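You operate a simulated robot arm through the tools that you are given. There is no shell and no other tool. Be economical: measure what you need, move in short steps, check, and stop when the job is done.

Carry out the task below with a simulated robot arm. There is one attempt and no reset: what you move stays moved.

JOB
Scan the loaded slide; if the display says faded put it in the repair box, else in the slide tray.
Fine: feed knob to Feed; one scan, dpi dial as it is; watch the display; then the knob to Free; shut the scanner tray again; leave the scanner on; the repair box stays where it is. Where these are worked on the way, their far stop is far enough and under half their travel is too little: feed knob, scanner tray.

Only the result counts: the job must be done as asked and must still hold three seconds after the hand-in. Knocking over, shifting, dropping, spilling or breaking anything else fails it.

ROBOT AND FRAMES
A 7-joint arm with a two-finger parallel gripper, fixed in place. Base frame: the origin is at the foot of the arm, x ahead of it, y to its left, z up; the work surface is at about z = 0. Readings come in cm, degrees, newtons and seconds.
With the tool pointing down near the work surface it reaches from about 24 to 62 cm from the base axis. Its first joint turns from -66.0 to 66.0 degrees. Payload 2.6 kg.
Tool frame: the origin (TCP) lies between the finger pads and is the grasp point; the fingertips stand 3 cm ahead of it; z points along the fingers, y is the line along which they close. The gripper opens to 9.4 cm. The fingers are 2.8 cm wide and 1 cm thick; the gripper's body (5 by 9.6 cm) begins 5.5 cm behind the TCP.
Orientation is told as [roll, pitch, yaw] about the base's x, y, z axes, in that order, counted from this pose: with the fingers straight down and closing along the base's y, the tool's x points along the base's -x, its y along +y and its z along -z.

CONTROLS
- The arm moves only by the tool play_rows. Its argument "plan" is a list that holds one entry, the list of rows, each a list of 6 numbers: the shift along the tool's x, y, z in mm, then the turn, a rotation vector about the tool's x, y, z in degrees. In form: [[[tx, ty, tz, ax, ay, az], ...]]. A call has 1 to 20 rows; each row shifts and turns the commanded pose from where the row before left it, along the tool's axes as they then stand. "fingers" is the gripper command, from -1 (shut) to 1 (fully open), values between in proportion, set as the call begins (left out, the last holds). Each row takes 0.2 s and may step no farther than 5 cm and 8.6 degrees from the row before; otherwise, or with a gripper value out of range, the whole call is refused. Where a pose cannot be reached the arm comes as near as it can. A force on the tool above 40 N (or 10 N above the force at the start of the call, whichever is more), or a blocked arm, ends the call early, and 0.2 s more pass. The fingers move at their own pace (about 7.2 cm/s each) and stop on an object; they squeeze with about 24 N. The grip force told is the motor's: it shows also when the fingers shut on nothing. Time passes only in rows, and 0.2 s behind the last, so rows that do not move let the fingers close. The reply holds the time, the measured pose of the TCP, the force on the tool along the base axes, the opening and the grip force, in the units named above and with some noise, with the torque about the TCP (base axes, N m) and any sound that the robot's microphone picked up.
- Cameras (640 x 400 px; columns grow to the right, rows downward): "scene" is fixed at [3.68, 44.16, 56.89]; the picture's right is [-0.63, -0.78, 0.00], its down [-0.49, 0.40, -0.78] and it looks along [0.60, -0.49, -0.63] (base axes); focal length 309 px, centre (320, 200). "wrist" rides on the gripper at [7.6, 1.4, -10.3] in the tool frame; the picture's right is [-0.18, 0.98, 0.00], its down [-0.75, -0.14, -0.64] and it looks along [-0.63, -0.12, 0.77] (tool axes); focal length 243 px, centre (320, 200). There is no depth. A picture from a camera that has moved, and an enlarged one, comes with that camera's place and axes in the base frame and with its lens. The place of the scene camera against the robot may be out by one fixed shift of up to 1.8 cm in any direction.
- camera(camera): a new picture of that camera. It takes no simulated time.
- zoom(camera, box): a new picture of the part [left, top, right, bottom] of that camera's present view, enlarged. It takes no simulated time.
- job_done(): hands the job in; it is judged then, once.

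Go step by step. Nothing tells you positions but the pictures and the camera data: compare them with the known pose of the tool, close in by small moves and look again before you grip or let go. The budget is 120 turns and 84 pictures, counting those below and the enlarged ones. Unless the task says otherwise, let go and move clear before handing in, and close with one line.

The tools are called after "Request:" as a command line: name --argument value ..., lists and objects as JSON in quotes. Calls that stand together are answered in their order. play_rows: Moves the arm, as the interface text tells. Its arguments: {"type":"object","properties":{"plan":{"type":"array","items":{"type":"array","items":{"type":"array","items":{"type":"number"}}}},"fingers":{"type":"number"}},"required":["plan"]} The other tools are called the same way: camera (camera) takes a picture; zoom (camera, box) takes an enlarged picture of a part of a camera's view; job_done () hands the job in.

At the start:

```text
time_s: 0.0
position: [37.33, 15.85, 34.65]
ee_rot: [-0.1, -0.1, 0.0]
force: [-1.1, -0.4, 0.0]
wrist_torque: [-0.01, 0.02, -0.01]
finger_gap: 9.4
grasp_force: 0.1
```

scene: 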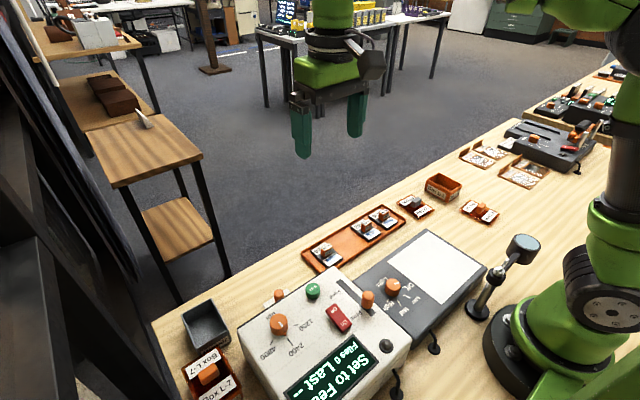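
wrist: 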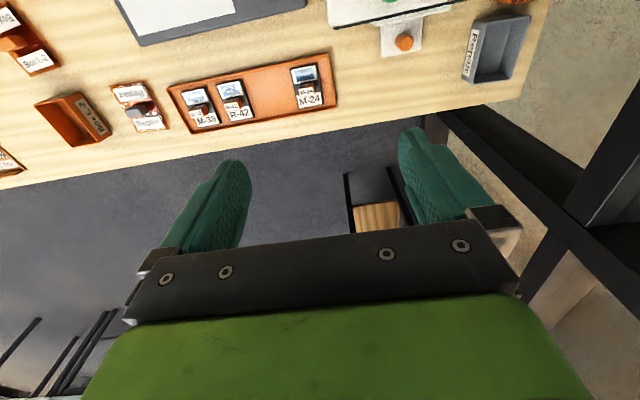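

I see a scanner with a display, knobs and buttons, slides in an orange tray, and several small boxes. I'll look closer before moving.

Request:
zoom --camera "scene" --box '[220, 250, 420, 400]'

Request:
zoom --camera "scene" --box '[290, 160, 530, 310]'

Request:
zoom --camera "wrist" --box '[320, 0, 560, 150]'

Request:
zoom --camera "wrist" --box '[0, 0, 340, 212]'

```text
2.67 times, centred on (320, 325) of scene
camera zoom: at [3.68, 44.16, 56.89], right [-0.63, -0.78, 0.0], down [-0.49, 0.4, -0.78], along [0.6, -0.49, -0.63], focal length 825 px, centre (320, -133)
```

zoom: 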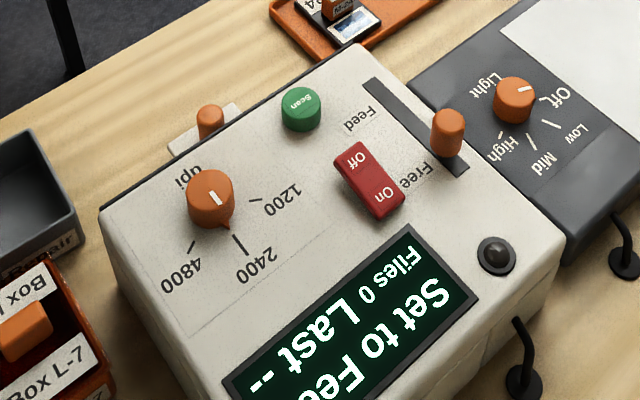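

```text
2.67 times, centred on (410, 235) of scene
camera zoom: at [3.68, 44.16, 56.89], right [-0.63, -0.78, 0.0], down [-0.49, 0.4, -0.78], along [0.6, -0.49, -0.63], focal length 825 px, centre (80, 107)
```

zoom: 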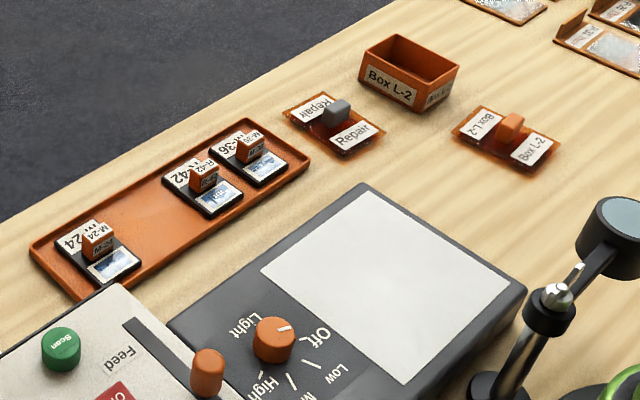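

```text
2.67 times, centred on (440, 75) of wrist
camera zoom: at [29.81, 17.27, 44.96], right [0.18, 0.98, 0.0], down [0.75, -0.14, 0.64], along [0.63, -0.12, -0.77], focal length 647 px, centre (0, 533)
```

zoom: 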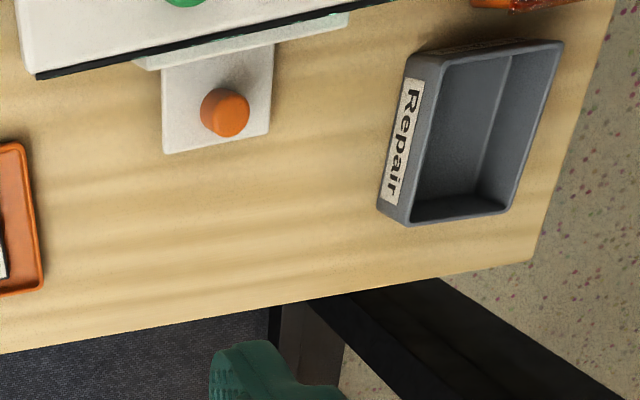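

```text
1.88 times, centred on (170, 106) of wrist
camera zoom: at [29.81, 17.27, 44.96], right [0.18, 0.98, 0.0], down [0.75, -0.14, 0.64], along [0.63, -0.12, -0.77], focal length 457 px, centre (602, 377)
```

zoom: 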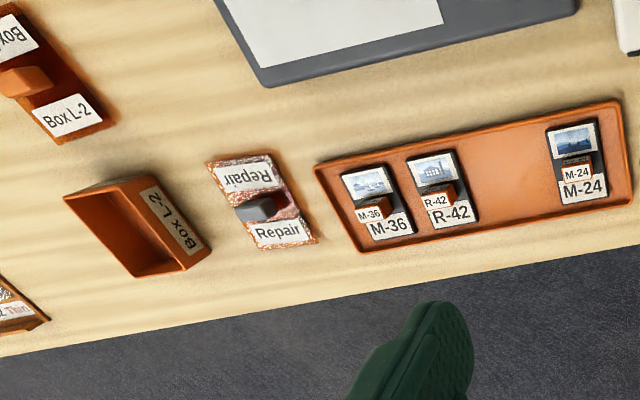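

Request:
play_rows --plan '[[[30, 15, -10, 0, 0, 0], [30, 15, -10, 0, 0, 0], [30, 15, -10, 0, 0, 0], [20, 15, -10, 0, 0, 0], [0, 0, 0, 0, 0, 0]]]'

Request:
camera --camera "wrist"

```text
time_s: 1.2
position: [26.23, 21.94, 38.77]
ee_rot: [0.1, 0.0, -0.1]
force: [0.4, 0.6, 0.4]
wrist_torque: [0.01, 0.0, -0.01]
finger_gap: 9.39
grasp_force: 0.0
```

```text
77 pictures are left
camera wrist: at [18.66, 23.29, 48.87], right [0.18, 0.98, 0.0], down [0.75, -0.14, 0.64], along [0.63, -0.12, -0.77], focal length 243 px, centre (320, 200)
```

wrist: 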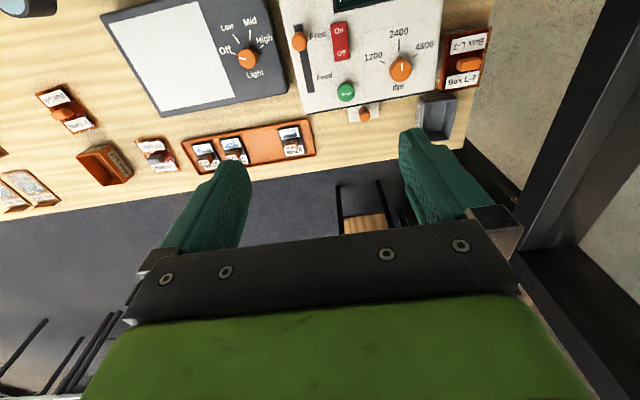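

Request:
zoom --camera "wrist" --box '[270, 0, 510, 150]'

Request:
zoom --camera "wrist" --box '[130, 50, 370, 200]'

```text
2.67 times, centred on (390, 75) of wrist
camera zoom: at [18.66, 23.29, 48.87], right [0.18, 0.98, 0.0], down [0.75, -0.14, 0.64], along [0.63, -0.12, -0.77], focal length 647 px, centre (133, 533)
```

zoom: 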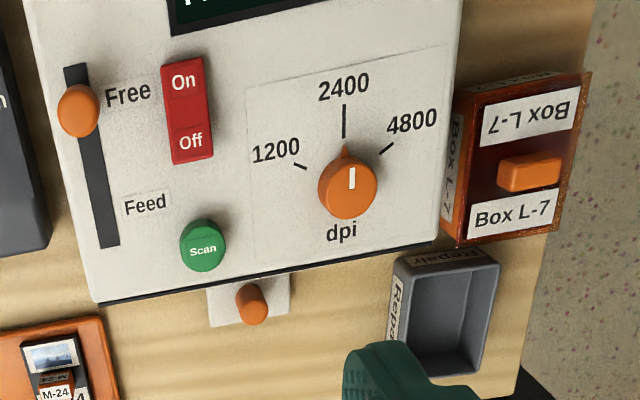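

```text
2.67 times, centred on (250, 125) of wrist
camera zoom: at [18.66, 23.29, 48.87], right [0.18, 0.98, 0.0], down [0.75, -0.14, 0.64], along [0.63, -0.12, -0.77], focal length 647 px, centre (507, 400)
```

zoom: 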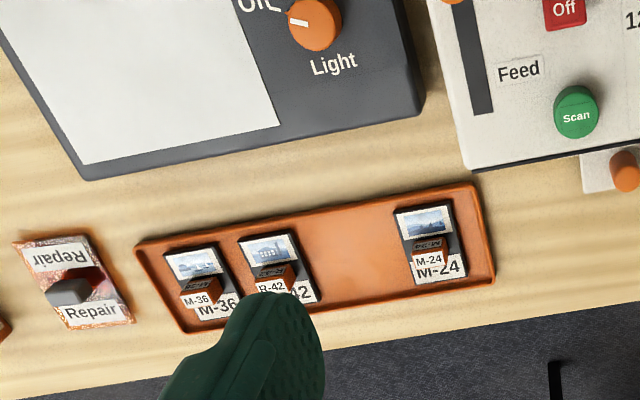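

Request:
play_rows --plan '[[[8, -6, 40, 0, 0, 0], [8, -6, 40, 0, 0, 0], [8, -6, 40, 0, 0, 0], [8, -7, 40, 0, 0, 0], [0, 0, 0, 0, 0, 0]]]' --fingers -0.15

Request:
camera --camera "wrist"

Request:
camera --camera "scene"

```text
time_s: 2.4
position: [22.92, 19.33, 22.67]
ee_rot: [0.0, -0.1, -0.1]
force: [0.4, 0.1, -1.0]
wrist_torque: [-0.03, -0.04, 0.01]
finger_gap: 4.0
grasp_force: 0.1
```

```text
74 pictures are left
camera wrist: at [15.48, 20.63, 32.83], right [0.19, 0.98, 0.0], down [0.75, -0.14, 0.64], along [0.63, -0.12, -0.77], focal length 243 px, centre (320, 200)
```

wrist: 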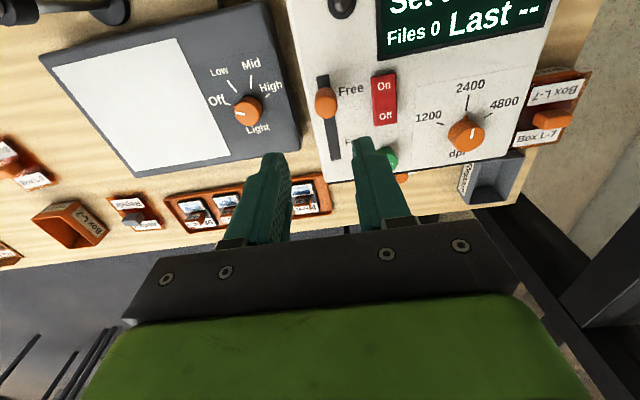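

```text
73 pictures are left
```

scene: 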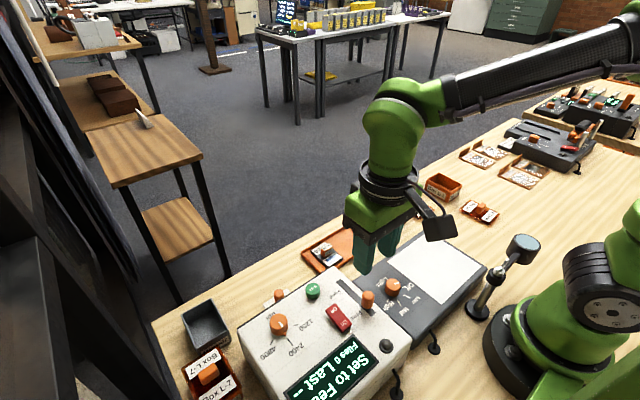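

Request:
play_rows --plan '[[[1, 3, 45, 0, 0, 0], [1, 1, 45, 0, 0, 0], [0, 0, 0, 0, 0, 0]]]'

Request:
camera --camera "wrist"

Request:
zoom --camera "scene" --box '[280, 220, 440, 320]'

```text
time_s: 3.2
position: [22.78, 19.83, 13.59]
ee_rot: [0.0, -0.1, 0.0]
force: [0.3, -0.1, -1.0]
wrist_torque: [-0.02, -0.03, 0.03]
finger_gap: 4.02
grasp_force: 0.1
```

```text
72 pictures are left
camera wrist: at [15.24, 21.12, 23.83], right [0.18, 0.98, 0.0], down [0.75, -0.14, 0.64], along [0.63, -0.12, -0.77], focal length 243 px, centre (320, 200)
```

wrist: 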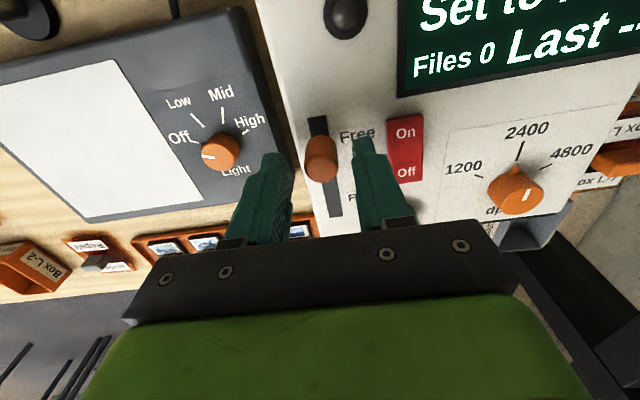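

```text
4.00 times, centred on (360, 270) of scene
camera zoom: at [3.68, 44.16, 56.89], right [-0.63, -0.78, 0.0], down [-0.49, 0.4, -0.78], along [0.6, -0.49, -0.63], focal length 1237 px, centre (160, -80)
```

zoom: 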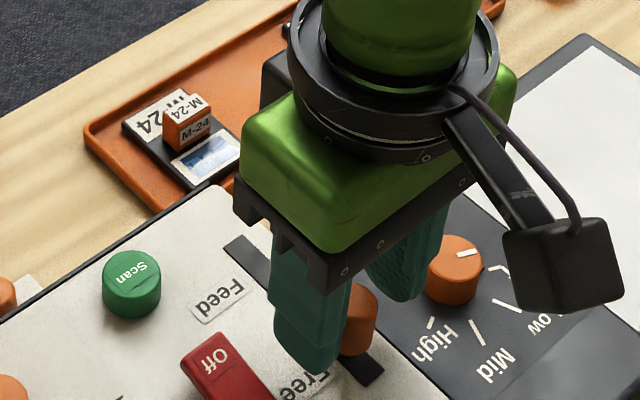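

Request:
play_rows --plan '[[[0, -2, 12, 0, 0, 0], [0, 0, 12, 0, 0, 0], [0, 0, 0, 0, 0, 0]]]'

Request:
zoom --camera "wrist" --box '[200, 80, 440, 230]'

Request:
zoom --camera "scene" --box '[280, 220, 440, 320]'

```text
time_s: 3.8
position: [22.82, 19.73, 11.78]
ee_rot: [0.1, -0.2, 0.0]
force: [-1.5, -4.1, 10.7]
wrist_torque: [0.05, 0.16, 0.2]
finger_gap: 3.7
grasp_force: 0.1
stopped in row 3: the force on the tool passed its limit at 59 N (the readings are from after the stop); the commanded pose is now the measured one
```

```text
2.67 times, centred on (320, 155) of wrist
camera zoom: at [15.25, 20.98, 21.94], right [0.18, 0.98, 0.0], down [0.75, -0.14, 0.64], along [0.63, -0.12, -0.77], focal length 647 px, centre (320, 320)
```

zoom: 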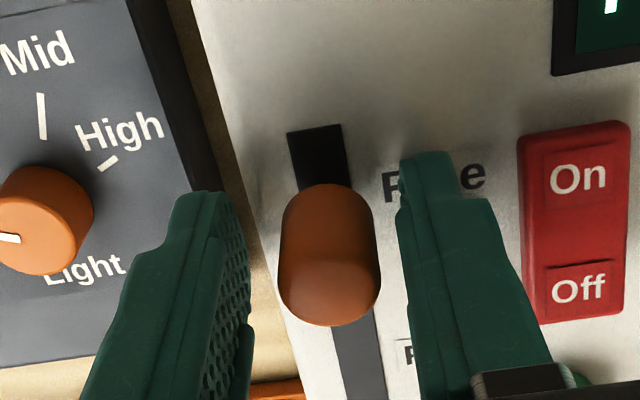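

```text
4.00 times, centred on (360, 270) of scene
camera zoom: at [3.68, 44.15, 56.9], right [-0.63, -0.78, 0.0], down [-0.49, 0.4, -0.78], along [0.6, -0.49, -0.63], focal length 1237 px, centre (160, -80)
```

zoom: 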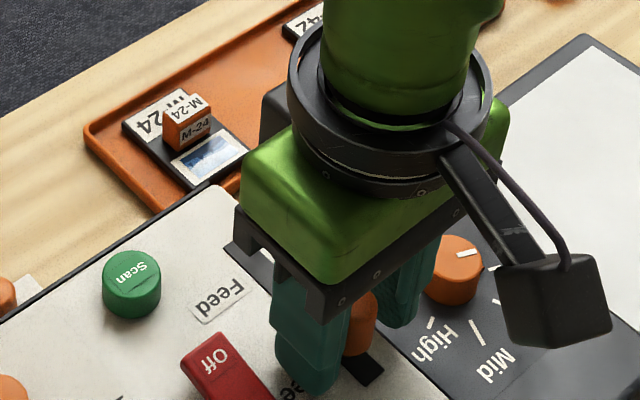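

Request:
play_rows --plan '[[[0, 0, -4, 0, 0, 0], [-2, 0, 0, 0, 0, 0]]]'

Request:
play_rows --plan '[[[0, 0, 0, 0, 0, 0], [0, 0, 0, 0, 0, 0], [0, 0, 0, 0, 0, 0]]]' --fingers -1

Request:
zoom --camera "wrist" --box '[200, 80, 440, 230]'

```text
time_s: 4.4
position: [23.05, 19.62, 12.23]
ee_rot: [0.3, -0.2, -0.1]
force: [0.4, -0.4, 0.5]
wrist_torque: [0.02, 0.01, -0.02]
finger_gap: 3.98
grasp_force: 0.0
```

```text
time_s: 5.2
position: [23.13, 19.88, 12.24]
ee_rot: [0.4, -0.2, 0.2]
force: [-1.8, 29.5, -3.1]
wrist_torque: [-0.18, 0.1, -0.26]
finger_gap: 1.93
grasp_force: 45.3
```

```text
2.67 times, centred on (320, 155) of wrist
camera zoom: at [15.45, 21.13, 22.38], right [0.18, 0.98, 0.01], down [0.75, -0.14, 0.64], along [0.63, -0.11, -0.76], focal length 647 px, centre (320, 320)
```

zoom: 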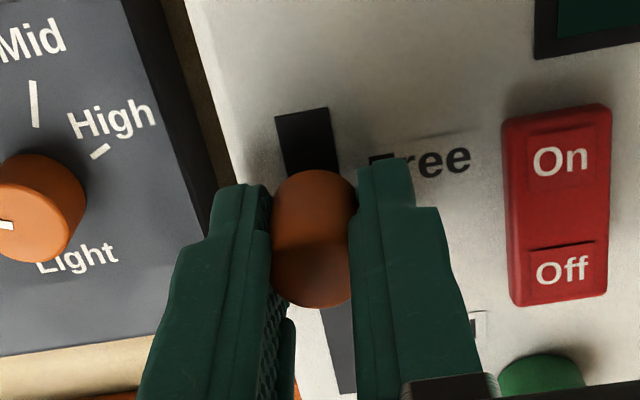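

Request:
play_rows --plan '[[[0, 3, 0, 0, 0, 0], [-5, 1, 0, 0, 0, 0], [-10, 0, 0, 0, 0, 0], [-10, 0, 0, 0, 0, 0], [-10, 0, 0, 0, 0, 0]]]'

Request:
zoom --camera "scene" --box '[220, 250, 420, 400]'

```text
time_s: 6.6
position: [26.62, 19.83, 12.14]
ee_rot: [0.0, -0.2, -0.2]
force: [0.4, -0.7, 1.7]
wrist_torque: [-0.09, -0.12, -0.08]
finger_gap: 1.89
grasp_force: 44.9
stopped in row 5: the force on the tool passed its limit at 40 N (the readings are from after the stop); the commanded pose is now the measured one
```

```text
2.67 times, centred on (320, 325) of scene
camera zoom: at [3.68, 44.16, 56.89], right [-0.63, -0.78, 0.0], down [-0.49, 0.4, -0.78], along [0.6, -0.49, -0.63], focal length 825 px, centre (320, -133)
```

zoom: 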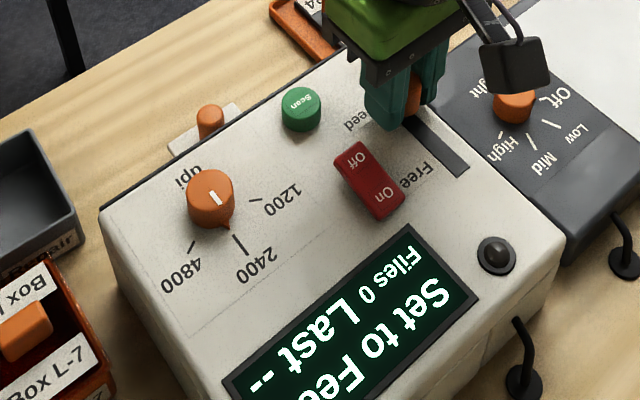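

Request:
play_rows --plan '[[[-6, 0, 0, 0, 0, 0], [-6, 0, 0, 0, 0, 0], [-6, 0, 0, 0, 0, 0], [-6, 0, 0, 0, 0, 0]]]'

Request:
zoom --camera "scene" --box '[220, 250, 420, 400]'

Request:
zoom --camera "wrist" --box '[200, 50, 440, 200]'

```text
time_s: 7.6
position: [28.66, 20.03, 12.07]
ee_rot: [-0.1, 0.4, -0.2]
force: [-26.2, -17.8, 20.4]
wrist_torque: [-0.35, -0.27, 0.16]
finger_gap: 1.85
grasp_force: 44.8
```

```text
2.67 times, centred on (320, 325) of scene
camera zoom: at [3.67, 44.15, 56.9], right [-0.63, -0.78, 0.0], down [-0.49, 0.4, -0.78], along [0.6, -0.49, -0.63], focal length 825 px, centre (320, -133)
```

zoom: 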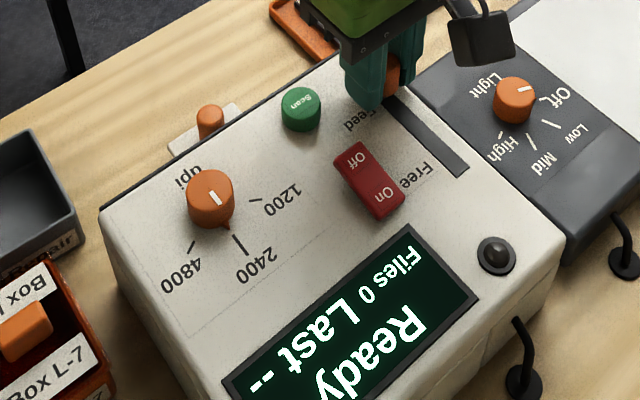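

```text
2.67 times, centred on (320, 125) of wrist
camera zoom: at [21.14, 21.32, 22.36], right [0.19, 0.98, 0.0], down [0.76, -0.14, 0.64], along [0.63, -0.12, -0.77], focal length 647 px, centre (320, 400)
```

zoom: 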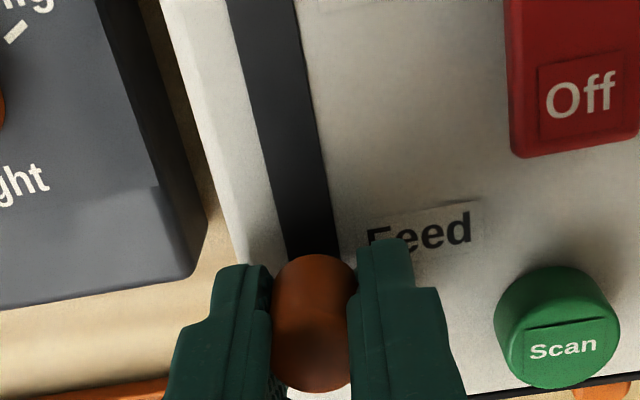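

Request:
play_rows --plan '[[[0, 0, 0, 0, 0, 0], [0, 0, -2, 0, 0, 0], [0, 0, -40, 0, 0, 0], [0, 0, -20, 0, 0, 0]]]' --fingers -0.15

Request:
play_rows --plan '[[[-8, 25, 0, 0, 0, 0], [-8, 26, 0, 0, 0, 0], [0, 0, 20, 0, 0, 0], [0, 0, 0, 0, 0, 0]]]' --fingers -1

Request:
zoom --camera "wrist" --box '[200, 80, 440, 230]'

Request:
zoom --camera "scene" --box '[220, 250, 420, 400]'

```text
time_s: 8.6
position: [29.02, 19.85, 18.44]
ee_rot: [0.1, -0.2, 0.0]
force: [0.0, -0.1, 0.2]
wrist_torque: [0.01, -0.01, 0.0]
finger_gap: 3.98
grasp_force: 0.1
```

```text
time_s: 9.6
position: [30.49, 24.83, 16.41]
ee_rot: [0.1, -0.3, -0.1]
force: [-0.8, -0.6, 0.6]
wrist_torque: [0.02, 0.01, 0.04]
finger_gap: 0.0
grasp_force: 24.2
```

```text
2.67 times, centred on (320, 155) of wrist
camera zoom: at [23.01, 26.28, 26.45], right [0.19, 0.98, 0.0], down [0.75, -0.14, 0.64], along [0.63, -0.12, -0.76], focal length 647 px, centre (320, 320)
```

zoom: 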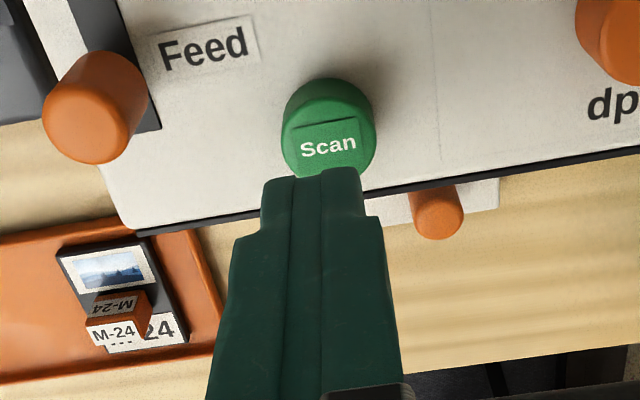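

```text
2.67 times, centred on (320, 325) of scene
camera zoom: at [3.68, 44.16, 56.89], right [-0.63, -0.78, 0.0], down [-0.49, 0.4, -0.78], along [0.6, -0.49, -0.63], focal length 825 px, centre (320, -133)
```

zoom: 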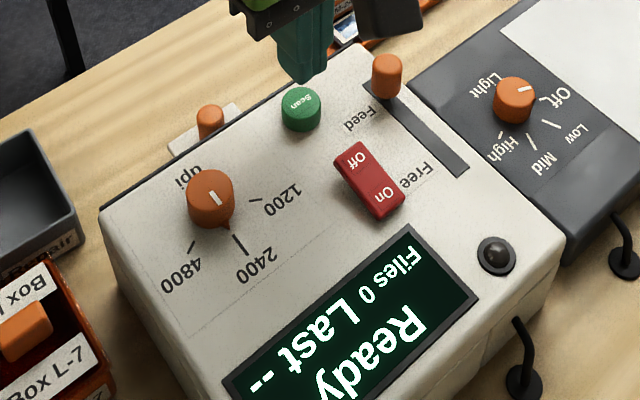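

Request:
play_rows --plan '[[[0, 3, 10, 0, 0, 0], [1, 0, 10, 0, 0, 0], [0, 0, 5, 0, 0, 0], [0, 0, 4, 0, 0, 0], [0, 0, 3, 0, 0, 0], [0, 0, 3, 0, 0, 0]]]'

Request:
zoom --camera "scene" --box '[220, 250, 420, 400]'

```text
time_s: 11.0
position: [30.52, 25.19, 12.85]
ee_rot: [0.1, -0.2, -0.2]
force: [-0.8, -0.1, 1.7]
wrist_torque: [-0.03, 0.01, 0.0]
finger_gap: 0.02
grasp_force: 23.6
heard: click
```

```text
2.67 times, centred on (320, 325) of scene
camera zoom: at [3.68, 44.16, 56.9], right [-0.63, -0.78, 0.0], down [-0.49, 0.4, -0.78], along [0.6, -0.49, -0.63], focal length 825 px, centre (320, -133)
```

zoom: 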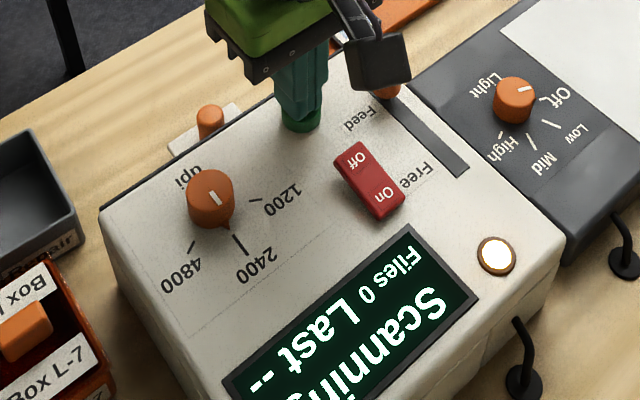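

Scanning is under way. I lift off, wait, and watch the display.

Request:
play_rows --plan '[[[0, 0, -30, 0, 0, 0], [0, 0, -30, 0, 0, 0], [0, 0, 0, 0, 0, 0], [0, 0, 0, 0, 0, 0], [0, 0, 0, 0, 0, 0], [0, 0, 0, 0, 0, 0], [0, 0, 0, 0, 0, 0], [0, 0, 0, 0, 0, 0], [0, 0, 0, 0, 0, 0], [0, 0, 0, 0, 0, 0]]]'

Request:
zoom --camera "scene" --box '[220, 250, 420, 400]'

```text
time_s: 13.2
position: [30.52, 25.25, 19.05]
ee_rot: [0.0, -0.2, -0.3]
force: [-0.1, -0.4, 0.3]
wrist_torque: [-0.01, -0.05, 0.02]
finger_gap: 0.0
grasp_force: 23.7
```

```text
2.67 times, centred on (320, 325) of scene
camera zoom: at [3.68, 44.16, 56.89], right [-0.63, -0.78, 0.0], down [-0.49, 0.4, -0.78], along [0.6, -0.49, -0.63], focal length 825 px, centre (320, -133)
```

zoom: 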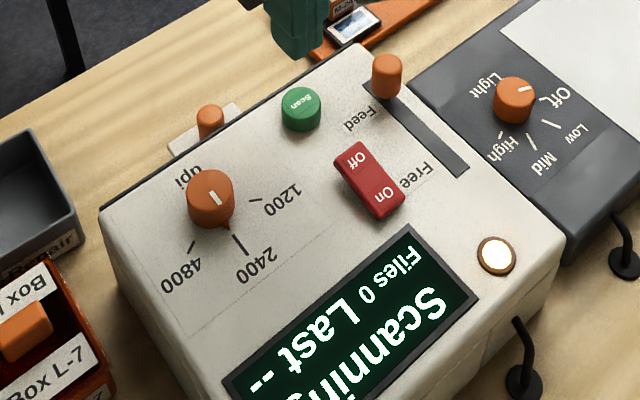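

Request:
play_rows --plan '[[[7, -26, 0, 0, 0, 0], [7, -27, 0, 0, 0, 0], [0, 0, 0, 0, 0, 0], [0, 0, 0, 0, 0, 0], [0, 0, 0, 0, 0, 0], [0, 0, 0, 0, 0, 0], [0, 0, 0, 0, 0, 0], [0, 0, 0, 0, 0, 0], [0, 0, 0, 0, 0, 0], [0, 0, 0, 0, 0, 0]]]' --fingers -0.15

Request:
zoom --camera "scene" --box '[220, 250, 420, 400]'

```text
time_s: 15.4
position: [29.02, 19.97, 18.83]
ee_rot: [0.1, -0.3, -0.3]
force: [-0.1, 1.0, 0.5]
wrist_torque: [0.01, 0.0, -0.01]
finger_gap: 4.0
grasp_force: 0.0
```

```text
2.67 times, centred on (320, 325) of scene
camera zoom: at [3.68, 44.16, 56.89], right [-0.63, -0.78, 0.0], down [-0.49, 0.4, -0.78], along [0.6, -0.49, -0.63], focal length 825 px, centre (320, -133)
```

zoom: 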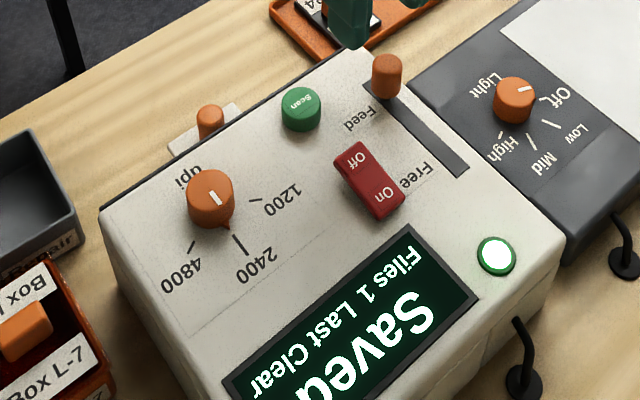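

Request:
play_rows --plan '[[[2, 0, 30, 0, 0, 0], [0, 0, 30, 0, 0, 0], [0, 0, 4, 0, 0, 0]]]'

Request:
play_rows --plan '[[[0, 0, 0, 0, 0, 0], [0, 0, 0, 0, 0, 0], [0, 0, 0, 0, 0, 0]]]' --fingers -1

Request:
play_rows --plan '[[[8, 0, 0, 0, 0, 0], [8, 0, 0, 0, 0, 0], [8, 0, 0, 0, 0, 0], [8, 0, 0, 0, 0, 0], [8, 0, 0, 0, 0, 0], [8, 0, 0, 0, 0, 0], [8, 0, 0, 0, 0, 0], [4, 0, 0, 0, 0, 0]]]'

Request:
zoom --camera "scene" --box '[220, 250, 420, 400]'

```text
time_s: 16.2
position: [29.08, 20.06, 12.39]
ee_rot: [0.0, -0.1, -0.2]
force: [0.4, -0.7, 0.7]
wrist_torque: [0.01, -0.01, -0.01]
finger_gap: 4.01
grasp_force: 0.1
```

```text
time_s: 17.0
position: [29.08, 19.97, 12.39]
ee_rot: [-0.2, -0.1, -0.1]
force: [-0.3, -16.7, 1.6]
wrist_torque: [-0.02, 0.02, 0.17]
finger_gap: 2.19
grasp_force: 44.8
```

```text
time_s: 18.8
position: [23.34, 19.81, 12.71]
ee_rot: [0.0, -0.5, -0.4]
force: [1.5, -2.1, 1.9]
wrist_torque: [-0.03, 0.1, 0.04]
finger_gap: 1.88
grasp_force: 44.6
stopped in row 8: the force on the tool passed its limit at 67 N (the readings are from after the stop); the commanded pose is now the measured one
```

```text
2.67 times, centred on (320, 325) of scene
camera zoom: at [3.68, 44.16, 56.9], right [-0.63, -0.78, 0.0], down [-0.49, 0.4, -0.78], along [0.6, -0.49, -0.63], focal length 825 px, centre (320, -133)
```

zoom: 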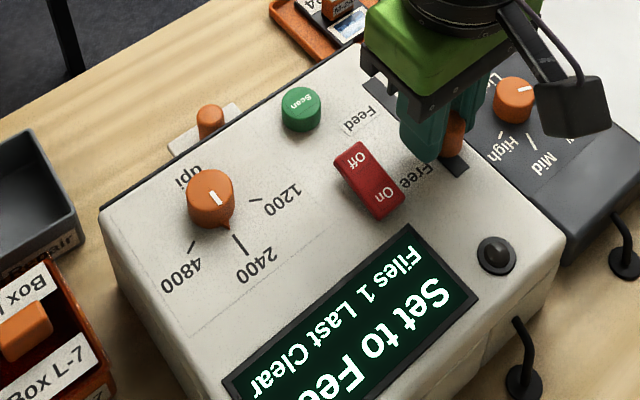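

Request:
play_rows --plan '[[[0, 0, 0, 0, 0, 0], [0, 0, -2, 0, 0, 0], [0, 0, -40, 0, 0, 0], [0, 0, -30, 0, 0, 0], [-40, 25, 0, 0, 0, 0], [-40, 28, 0, 0, 0, 0], [-40, 28, 0, 0, 0, 0], [0, 0, 0, 0, 0, 0]]]' --fingers -0.15

Request:
camera --camera "wrist"

Request:
zoom --camera "scene" --box '[220, 250, 420, 400]'

```text
time_s: 20.6
position: [35.62, 27.84, 19.87]
ee_rot: [0.0, -0.5, -0.3]
force: [-0.1, -0.3, 0.5]
wrist_torque: [-0.03, 0.01, -0.02]
finger_gap: 3.99
grasp_force: 0.1
```

```text
58 pictures are left
camera wrist: at [27.84, 29.26, 30.01], right [0.19, 0.98, 0.0], down [0.75, -0.15, 0.65], along [0.64, -0.12, -0.76], focal length 243 px, centre (320, 200)
```

wrist: 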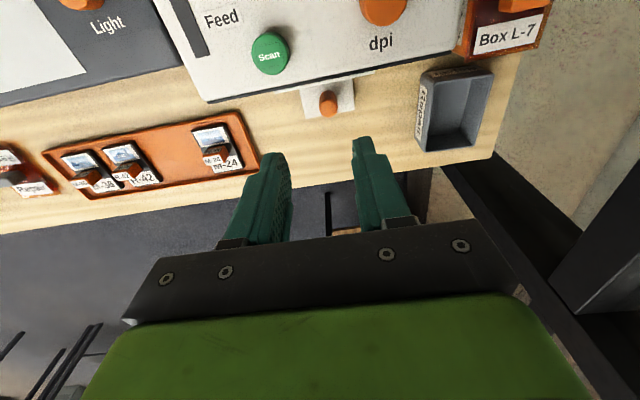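

```text
2.67 times, centred on (320, 325) of scene
camera zoom: at [3.69, 44.16, 56.89], right [-0.63, -0.78, 0.0], down [-0.49, 0.4, -0.78], along [0.6, -0.49, -0.63], focal length 825 px, centre (320, -133)
```

zoom: 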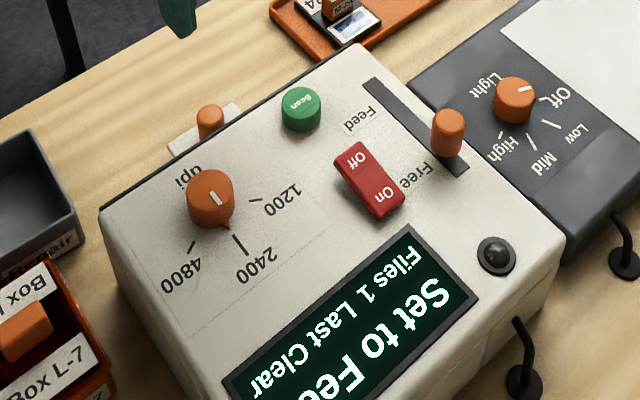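

Request:
play_rows --plan '[[[-15, 6, 40, 0, 0, 0], [0, 0, 40, 0, 0, 0], [0, 0, 30, 0, 0, 0], [0, 0, 0, 0, 0, 0]]]'

Request:
zoom --camera "wrist" --box '[200, 80, 440, 230]'

Request:
zoom --camera "scene" --box '[200, 230, 360, 330]'

```text
time_s: 21.6
position: [36.99, 28.57, 9.24]
ee_rot: [0.1, -0.6, -0.3]
force: [0.3, -0.1, 0.1]
wrist_torque: [0.01, 0.03, -0.03]
finger_gap: 4.02
grasp_force: 0.1
```

```text
2.67 times, centred on (320, 155) of wrist
camera zoom: at [29.32, 29.91, 19.27], right [0.19, 0.98, 0.0], down [0.75, -0.15, 0.65], along [0.64, -0.12, -0.76], focal length 647 px, centre (320, 320)
```

zoom: 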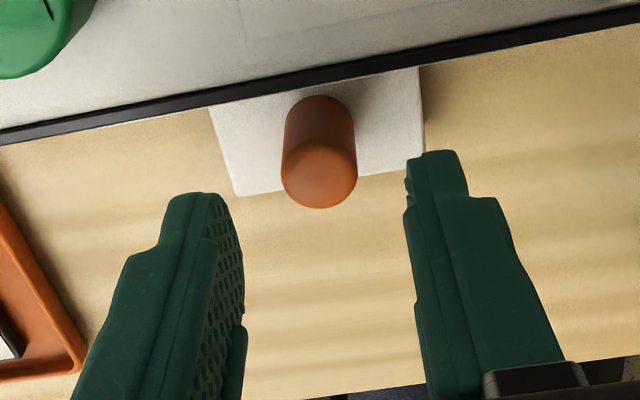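

```text
4.00 times, centred on (280, 280) of scene
camera zoom: at [3.68, 44.16, 56.89], right [-0.63, -0.78, 0.0], down [-0.49, 0.4, -0.78], along [0.6, -0.49, -0.63], focal length 1237 px, centre (480, -120)
```

zoom: 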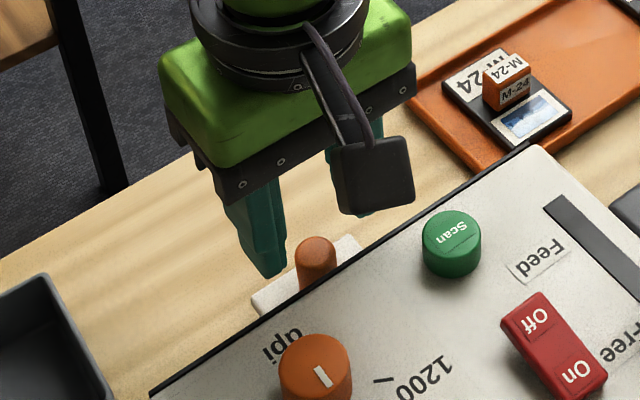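

Request:
play_rows --plan '[[[0, 0, 20, 0, 0, 0], [0, 0, 15, 0, 0, 0], [0, 0, 7, 0, 0, 0], [0, 0, 0, 0, 0, 0]]]'

Request:
zoom --camera "wrist" --box '[200, 80, 440, 230]'

Request:
zoom --camera "scene" --box '[200, 230, 360, 330]'

```text
time_s: 22.6
position: [36.89, 28.45, 4.81]
ee_rot: [0.1, -0.5, -0.3]
force: [0.1, 0.1, 0.8]
wrist_torque: [0.0, -0.05, -0.02]
finger_gap: 3.99
grasp_force: 0.0
```

```text
2.67 times, centred on (320, 155) of wrist
camera zoom: at [29.33, 29.92, 14.92], right [0.19, 0.98, 0.0], down [0.75, -0.15, 0.65], along [0.64, -0.12, -0.76], focal length 647 px, centre (320, 320)
```

zoom: 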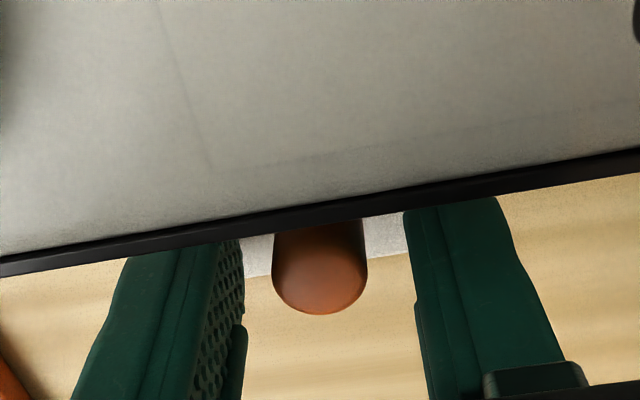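

```text
4.00 times, centred on (280, 280) of scene
camera zoom: at [3.68, 44.16, 56.89], right [-0.63, -0.78, 0.0], down [-0.49, 0.4, -0.78], along [0.6, -0.49, -0.63], focal length 1237 px, centre (480, -120)
```

zoom: 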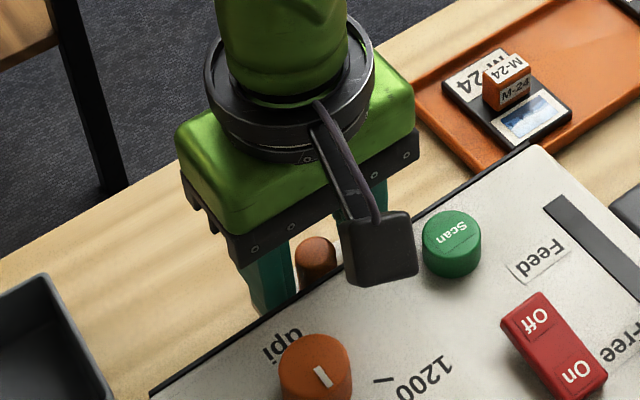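

Request:
play_rows --plan '[[[-4, 0, 3, 0, 0, 0], [0, 0, 0, 0, 0, 0]]]'

Request:
play_rows --plan '[[[0, 0, 0, 0, 0, 0], [0, 0, 0, 0, 0, 0], [0, 0, 0, 0, 0, 0]]]' --fingers -1

Request:
play_rows --plan '[[[-5, 0, 0, 0, 0, 0], [-5, 0, 0, 0, 0, 0], [-10, 0, 0, 0, 0, 0], [-10, 0, 0, 0, 0, 0]]]'

Request:
camera --camera "scene"

```text
time_s: 23.2
position: [37.48, 28.58, 4.57]
ee_rot: [0.1, -0.6, -0.4]
force: [-1.4, -0.7, 10.7]
wrist_torque: [-0.29, 0.19, -0.01]
finger_gap: 4.06
grasp_force: 0.7
```

```text
time_s: 24.0
position: [37.51, 28.44, 4.66]
ee_rot: [0.0, -0.8, -0.4]
force: [-0.5, -9.0, 22.5]
wrist_torque: [-0.18, 0.0, 0.03]
finger_gap: 1.95
grasp_force: 45.3
```

```text
time_s: 25.0
position: [40.25, 28.47, 4.59]
ee_rot: [0.0, -0.8, -0.4]
force: [0.2, -11.0, 29.4]
wrist_torque: [-0.31, 0.42, 0.04]
finger_gap: 1.94
grasp_force: 44.8
```

```text
52 pictures are left
```

scene: 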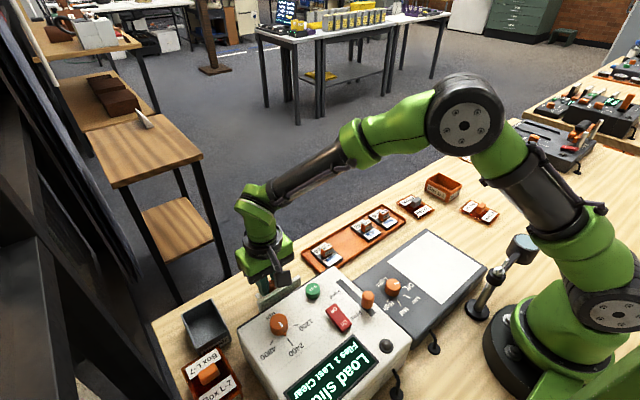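

Request:
play_rows --plan '[[[0, 0, -2, 0, 0, 0], [-10, 0, 0, 0, 0, 0], [-10, 0, 0, 0, 0, 0], [-10, 0, 0, 0, 0, 0], [-10, 0, 0, 0, 0, 0]]]'

Request:
play_rows --plan '[[[-10, 0, 0, 0, 0, 0], [-10, 0, 0, 0, 0, 0], [-10, 0, 0, 0, 0, 0], [-10, 0, 0, 0, 0, 0]]]'

Request:
camera --camera "scene"

Request:
camera --camera "wrist"

```text
time_s: 26.2
position: [44.34, 28.48, 4.6]
ee_rot: [0.0, -0.5, -0.2]
force: [0.2, -8.7, 6.6]
wrist_torque: [-0.03, -0.88, 0.19]
finger_gap: 1.89
grasp_force: 45.0
```

```text
time_s: 27.0
position: [46.71, 28.55, 4.57]
ee_rot: [-0.3, 0.6, -0.6]
force: [-7.9, -5.5, 6.0]
wrist_torque: [0.32, -0.17, 0.21]
finger_gap: 1.93
grasp_force: 44.8
stopped in row 4: the force on the tool passed its limit at 54 N (the readings are from after the stop); the commanded pose is now the measured one
```

```text
51 pictures are left
```

scene: 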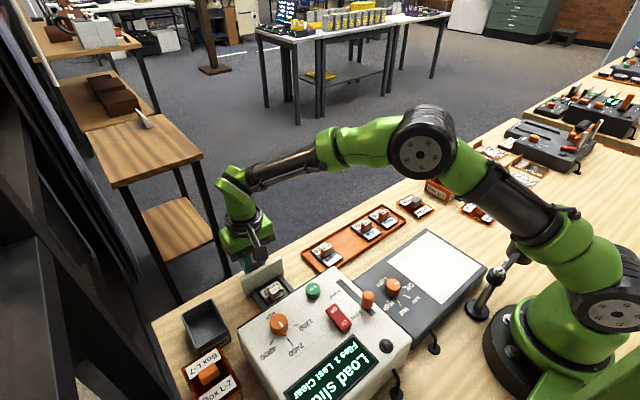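

```text
50 pictures are left
camera wrist: at [39.27, 29.97, 14.85], right [0.19, 0.98, -0.01], down [0.76, -0.15, 0.63], along [0.62, -0.13, -0.77], focal length 243 px, centre (320, 200)
```

wrist: 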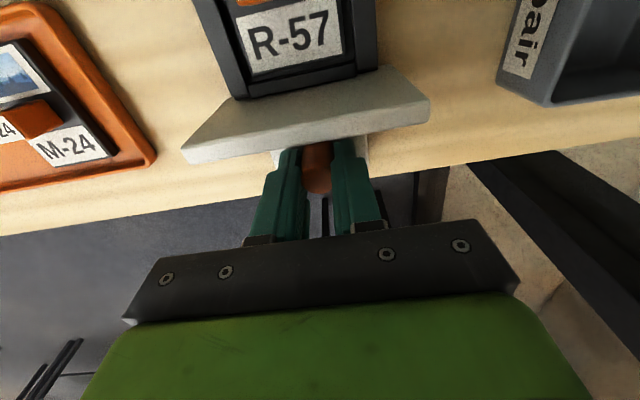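

Request:
play_rows --plan '[[[0, 0, 0, 0, 0, 0], [0, 0, -2, 0, 0, 0], [0, 0, -40, 0, 0, 0], [0, 0, -40, 0, 0, 0], [40, 0, -20, 0, 0, 0], [20, 0, 0, 0, 0, 0], [0, 0, 0, 0, 0, 0]]]' --fingers -0.15

Request:
zoom --camera "wrist" --box '[120, 0, 440, 200]'

Request:
zoom --camera "scene" --box '[220, 190, 460, 340]'

```text
time_s: 28.6
position: [40.82, 28.59, 14.8]
ee_rot: [-0.3, 0.6, -0.7]
force: [-0.5, -0.3, -0.6]
wrist_torque: [0.01, 0.01, 0.02]
finger_gap: 4.0
grasp_force: 0.1
```

```text
2.00 times, centred on (280, 100) of wrist
camera zoom: at [33.37, 30.05, 25.04], right [0.19, 0.98, -0.01], down [0.76, -0.15, 0.64], along [0.62, -0.13, -0.77], focal length 485 px, centre (400, 400)
```

zoom: 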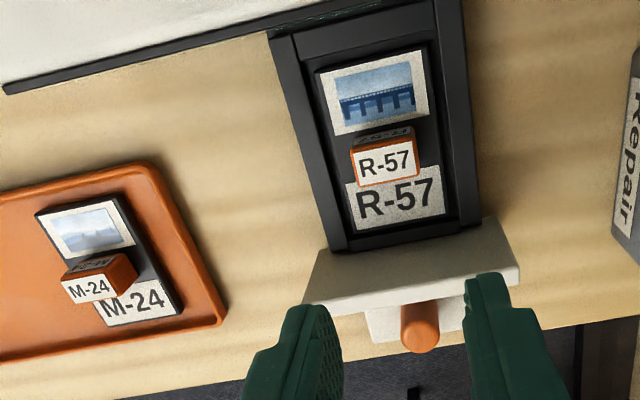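

```text
2.67 times, centred on (340, 265) of scene
camera zoom: at [3.68, 44.16, 56.89], right [-0.63, -0.78, 0.0], down [-0.49, 0.4, -0.78], along [0.6, -0.49, -0.63], focal length 825 px, centre (267, 27)
```

zoom: 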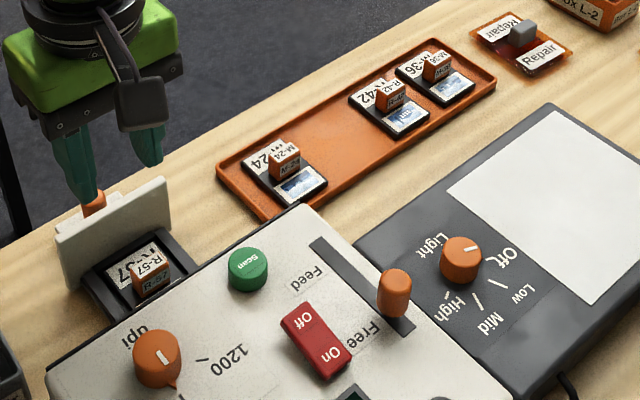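

Request:
play_rows --plan '[[[26, -2, 20, 0, 0, 0], [0, 0, 20, 0, 0, 0], [0, 0, 0, 0, 0, 0]]]'

Request:
zoom --camera "wrist" --box '[200, 80, 440, 230]'

Request:
zoom --camera "scene" --box '[200, 230, 360, 330]'

```text
time_s: 29.4
position: [38.23, 28.4, 10.71]
ee_rot: [-0.2, 0.6, -0.6]
force: [-1.2, 0.7, 0.0]
wrist_torque: [-0.01, 0.03, 0.02]
finger_gap: 4.0
grasp_force: 0.1
```

```text
2.67 times, centred on (320, 155) of wrist
camera zoom: at [30.86, 29.87, 20.91], right [0.19, 0.98, -0.01], down [0.76, -0.15, 0.64], along [0.62, -0.13, -0.77], focal length 647 px, centre (320, 320)
```

zoom: 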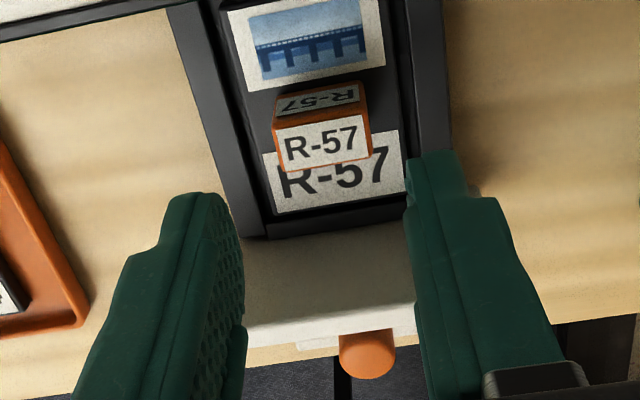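

```text
4.00 times, centred on (280, 280) of scene
camera zoom: at [3.68, 44.16, 56.89], right [-0.63, -0.78, 0.0], down [-0.49, 0.4, -0.78], along [0.6, -0.49, -0.63], focal length 1237 px, centre (480, -120)
```

zoom: 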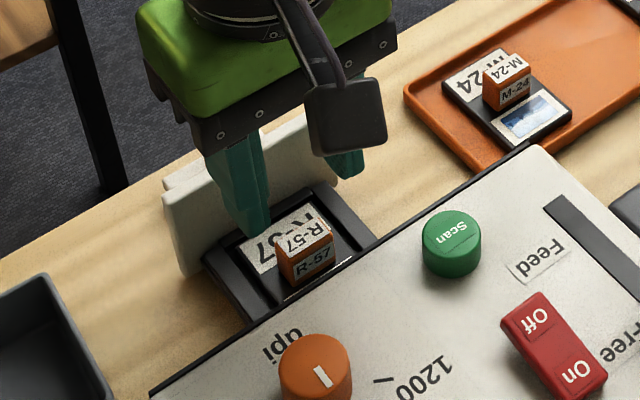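

Request:
play_rows --plan '[[[3, 0, 20, 0, 0, 0], [0, 0, 15, 0, 0, 0], [0, 0, 5, 0, 0, 0], [0, 0, 0, 0, 0, 0]]]'

Request:
zoom --camera "wrist" --box '[200, 80, 440, 230]'

Request:
zoom --camera "scene" --box '[200, 230, 360, 330]'

```text
time_s: 30.4
position: [37.91, 28.43, 6.81]
ee_rot: [-0.2, 0.5, -0.6]
force: [0.2, -1.2, -0.1]
wrist_torque: [-0.01, -0.04, 0.01]
finger_gap: 4.02
grasp_force: 0.1
```

```text
2.67 times, centred on (320, 155) of wrist
camera zoom: at [30.46, 29.9, 17.09], right [0.19, 0.98, -0.01], down [0.76, -0.15, 0.64], along [0.62, -0.13, -0.77], focal length 647 px, centre (320, 320)
```

zoom: 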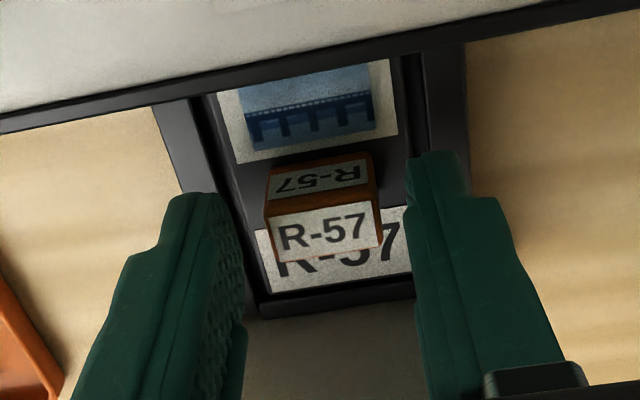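

```text
4.00 times, centred on (280, 280) of scene
camera zoom: at [3.68, 44.16, 56.89], right [-0.63, -0.78, 0.0], down [-0.49, 0.4, -0.78], along [0.6, -0.49, -0.63], focal length 1237 px, centre (480, -120)
```

zoom: 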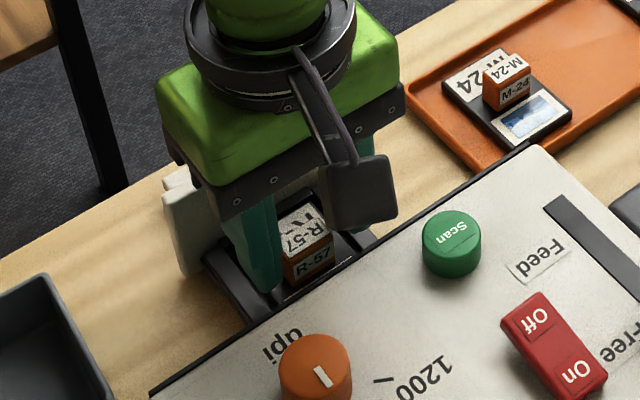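

Request:
play_rows --plan '[[[2, -1, 6, 0, 0, 0], [0, 0, 0, 0, 0, 0]]]'

Request:
play_rows --plan '[[[0, 0, 0, 0, 0, 0], [0, 0, 0, 0, 0, 0], [0, 0, 0, 0, 0, 0]]]' --fingers -1

Request:
play_rows --plan '[[[0, 0, -10, 0, 0, 0], [0, 0, -20, 0, 0, 0], [0, 0, -30, 0, 0, 0], [0, 0, -30, 0, 0, 0], [0, 0, 0, 0, 0, 0]]]'

Request:
camera --camera "wrist"

Request:
zoom --camera "scene" --box '[220, 190, 460, 340]'

```text
time_s: 31.0
position: [37.62, 28.26, 6.23]
ee_rot: [-0.1, 0.5, -0.5]
force: [-0.4, -0.7, -0.2]
wrist_torque: [0.0, -0.02, 0.01]
finger_gap: 3.98
grasp_force: 0.0
```

```text
time_s: 31.8
position: [37.77, 28.38, 6.34]
ee_rot: [-0.1, 0.6, -0.6]
force: [0.3, 0.0, 0.1]
wrist_torque: [0.0, 0.01, -0.02]
finger_gap: 2.49
grasp_force: 23.7
```

```text
time_s: 33.0
position: [37.76, 28.43, 15.28]
ee_rot: [-0.2, 0.5, -0.6]
force: [-0.5, -0.7, -0.3]
wrist_torque: [0.03, 0.03, 0.0]
finger_gap: 2.49
grasp_force: 23.8
```

```text
43 pictures are left
camera wrist: at [30.32, 29.8, 25.51], right [0.19, 0.98, -0.01], down [0.76, -0.15, 0.64], along [0.62, -0.13, -0.77], focal length 243 px, centre (320, 200)
```

wrist: 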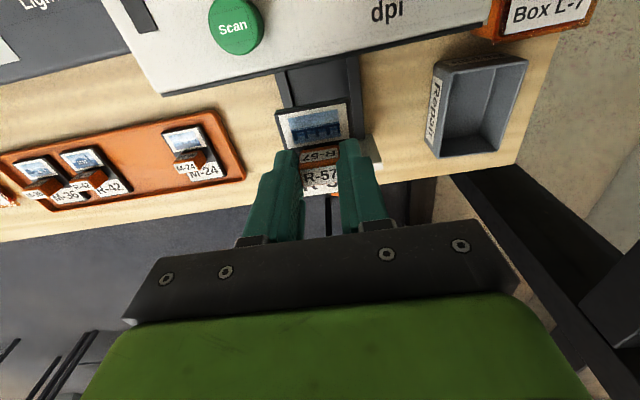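

```text
2.67 times, centred on (340, 265) of scene
camera zoom: at [3.68, 44.16, 56.89], right [-0.63, -0.78, 0.0], down [-0.49, 0.4, -0.78], along [0.6, -0.49, -0.63], focal length 825 px, centre (267, 27)
```

zoom: 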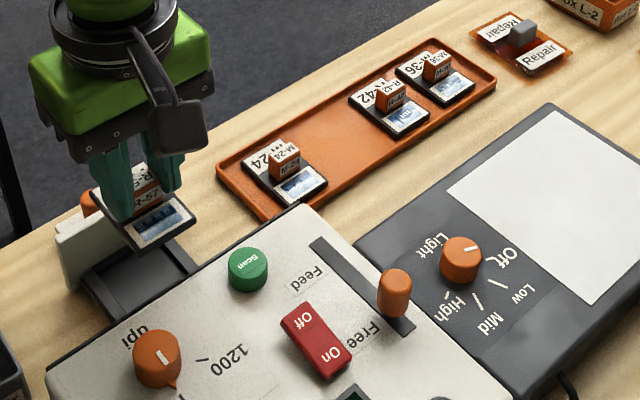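

Request:
play_rows --plan '[[[-5, -36, 0, 0, 0, 0], [-5, -36, 0, 0, 0, 0], [-5, -36, 0, 0, 0, 0], [-5, -36, 0, 0, 0, 0], [-4, -36, 0, 0, 0, 0], [-4, -36, 0, 0, 0, 0], [0, 0, 0, 0, 0, 0]]]'

Request:
camera --camera "wrist"

Request:
zoom --camera "scene" --box '[260, 160, 500, 310]'

```text
time_s: 34.6
position: [40.23, 6.79, 15.44]
ee_rot: [-0.2, 0.6, -0.6]
force: [1.1, -0.5, -0.4]
wrist_torque: [-0.01, -0.01, -0.02]
finger_gap: 2.5
grasp_force: 24.2
```

```text
41 pictures are left
camera wrist: at [32.79, 8.24, 25.7], right [0.19, 0.98, -0.01], down [0.76, -0.15, 0.64], along [0.62, -0.13, -0.77], focal length 243 px, centre (320, 200)
```

wrist: 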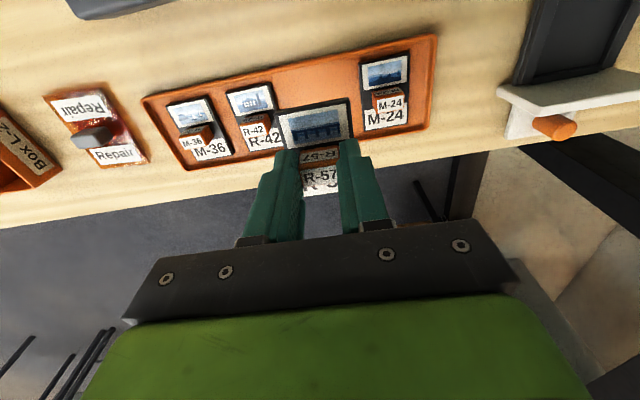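

```text
2.67 times, centred on (380, 235) of scene
camera zoom: at [3.68, 44.16, 56.89], right [-0.63, -0.78, 0.0], down [-0.49, 0.4, -0.78], along [0.6, -0.49, -0.63], focal length 825 px, centre (160, 107)
```

zoom: 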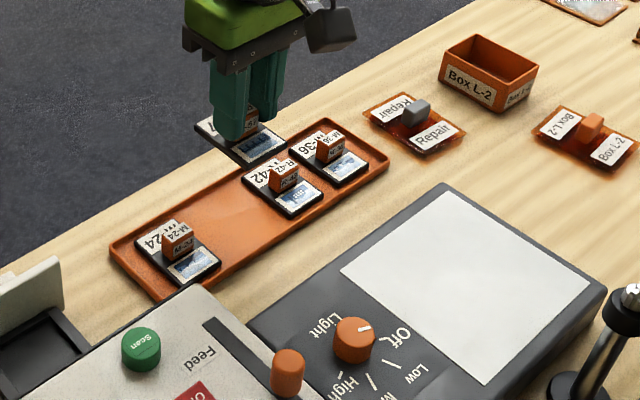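

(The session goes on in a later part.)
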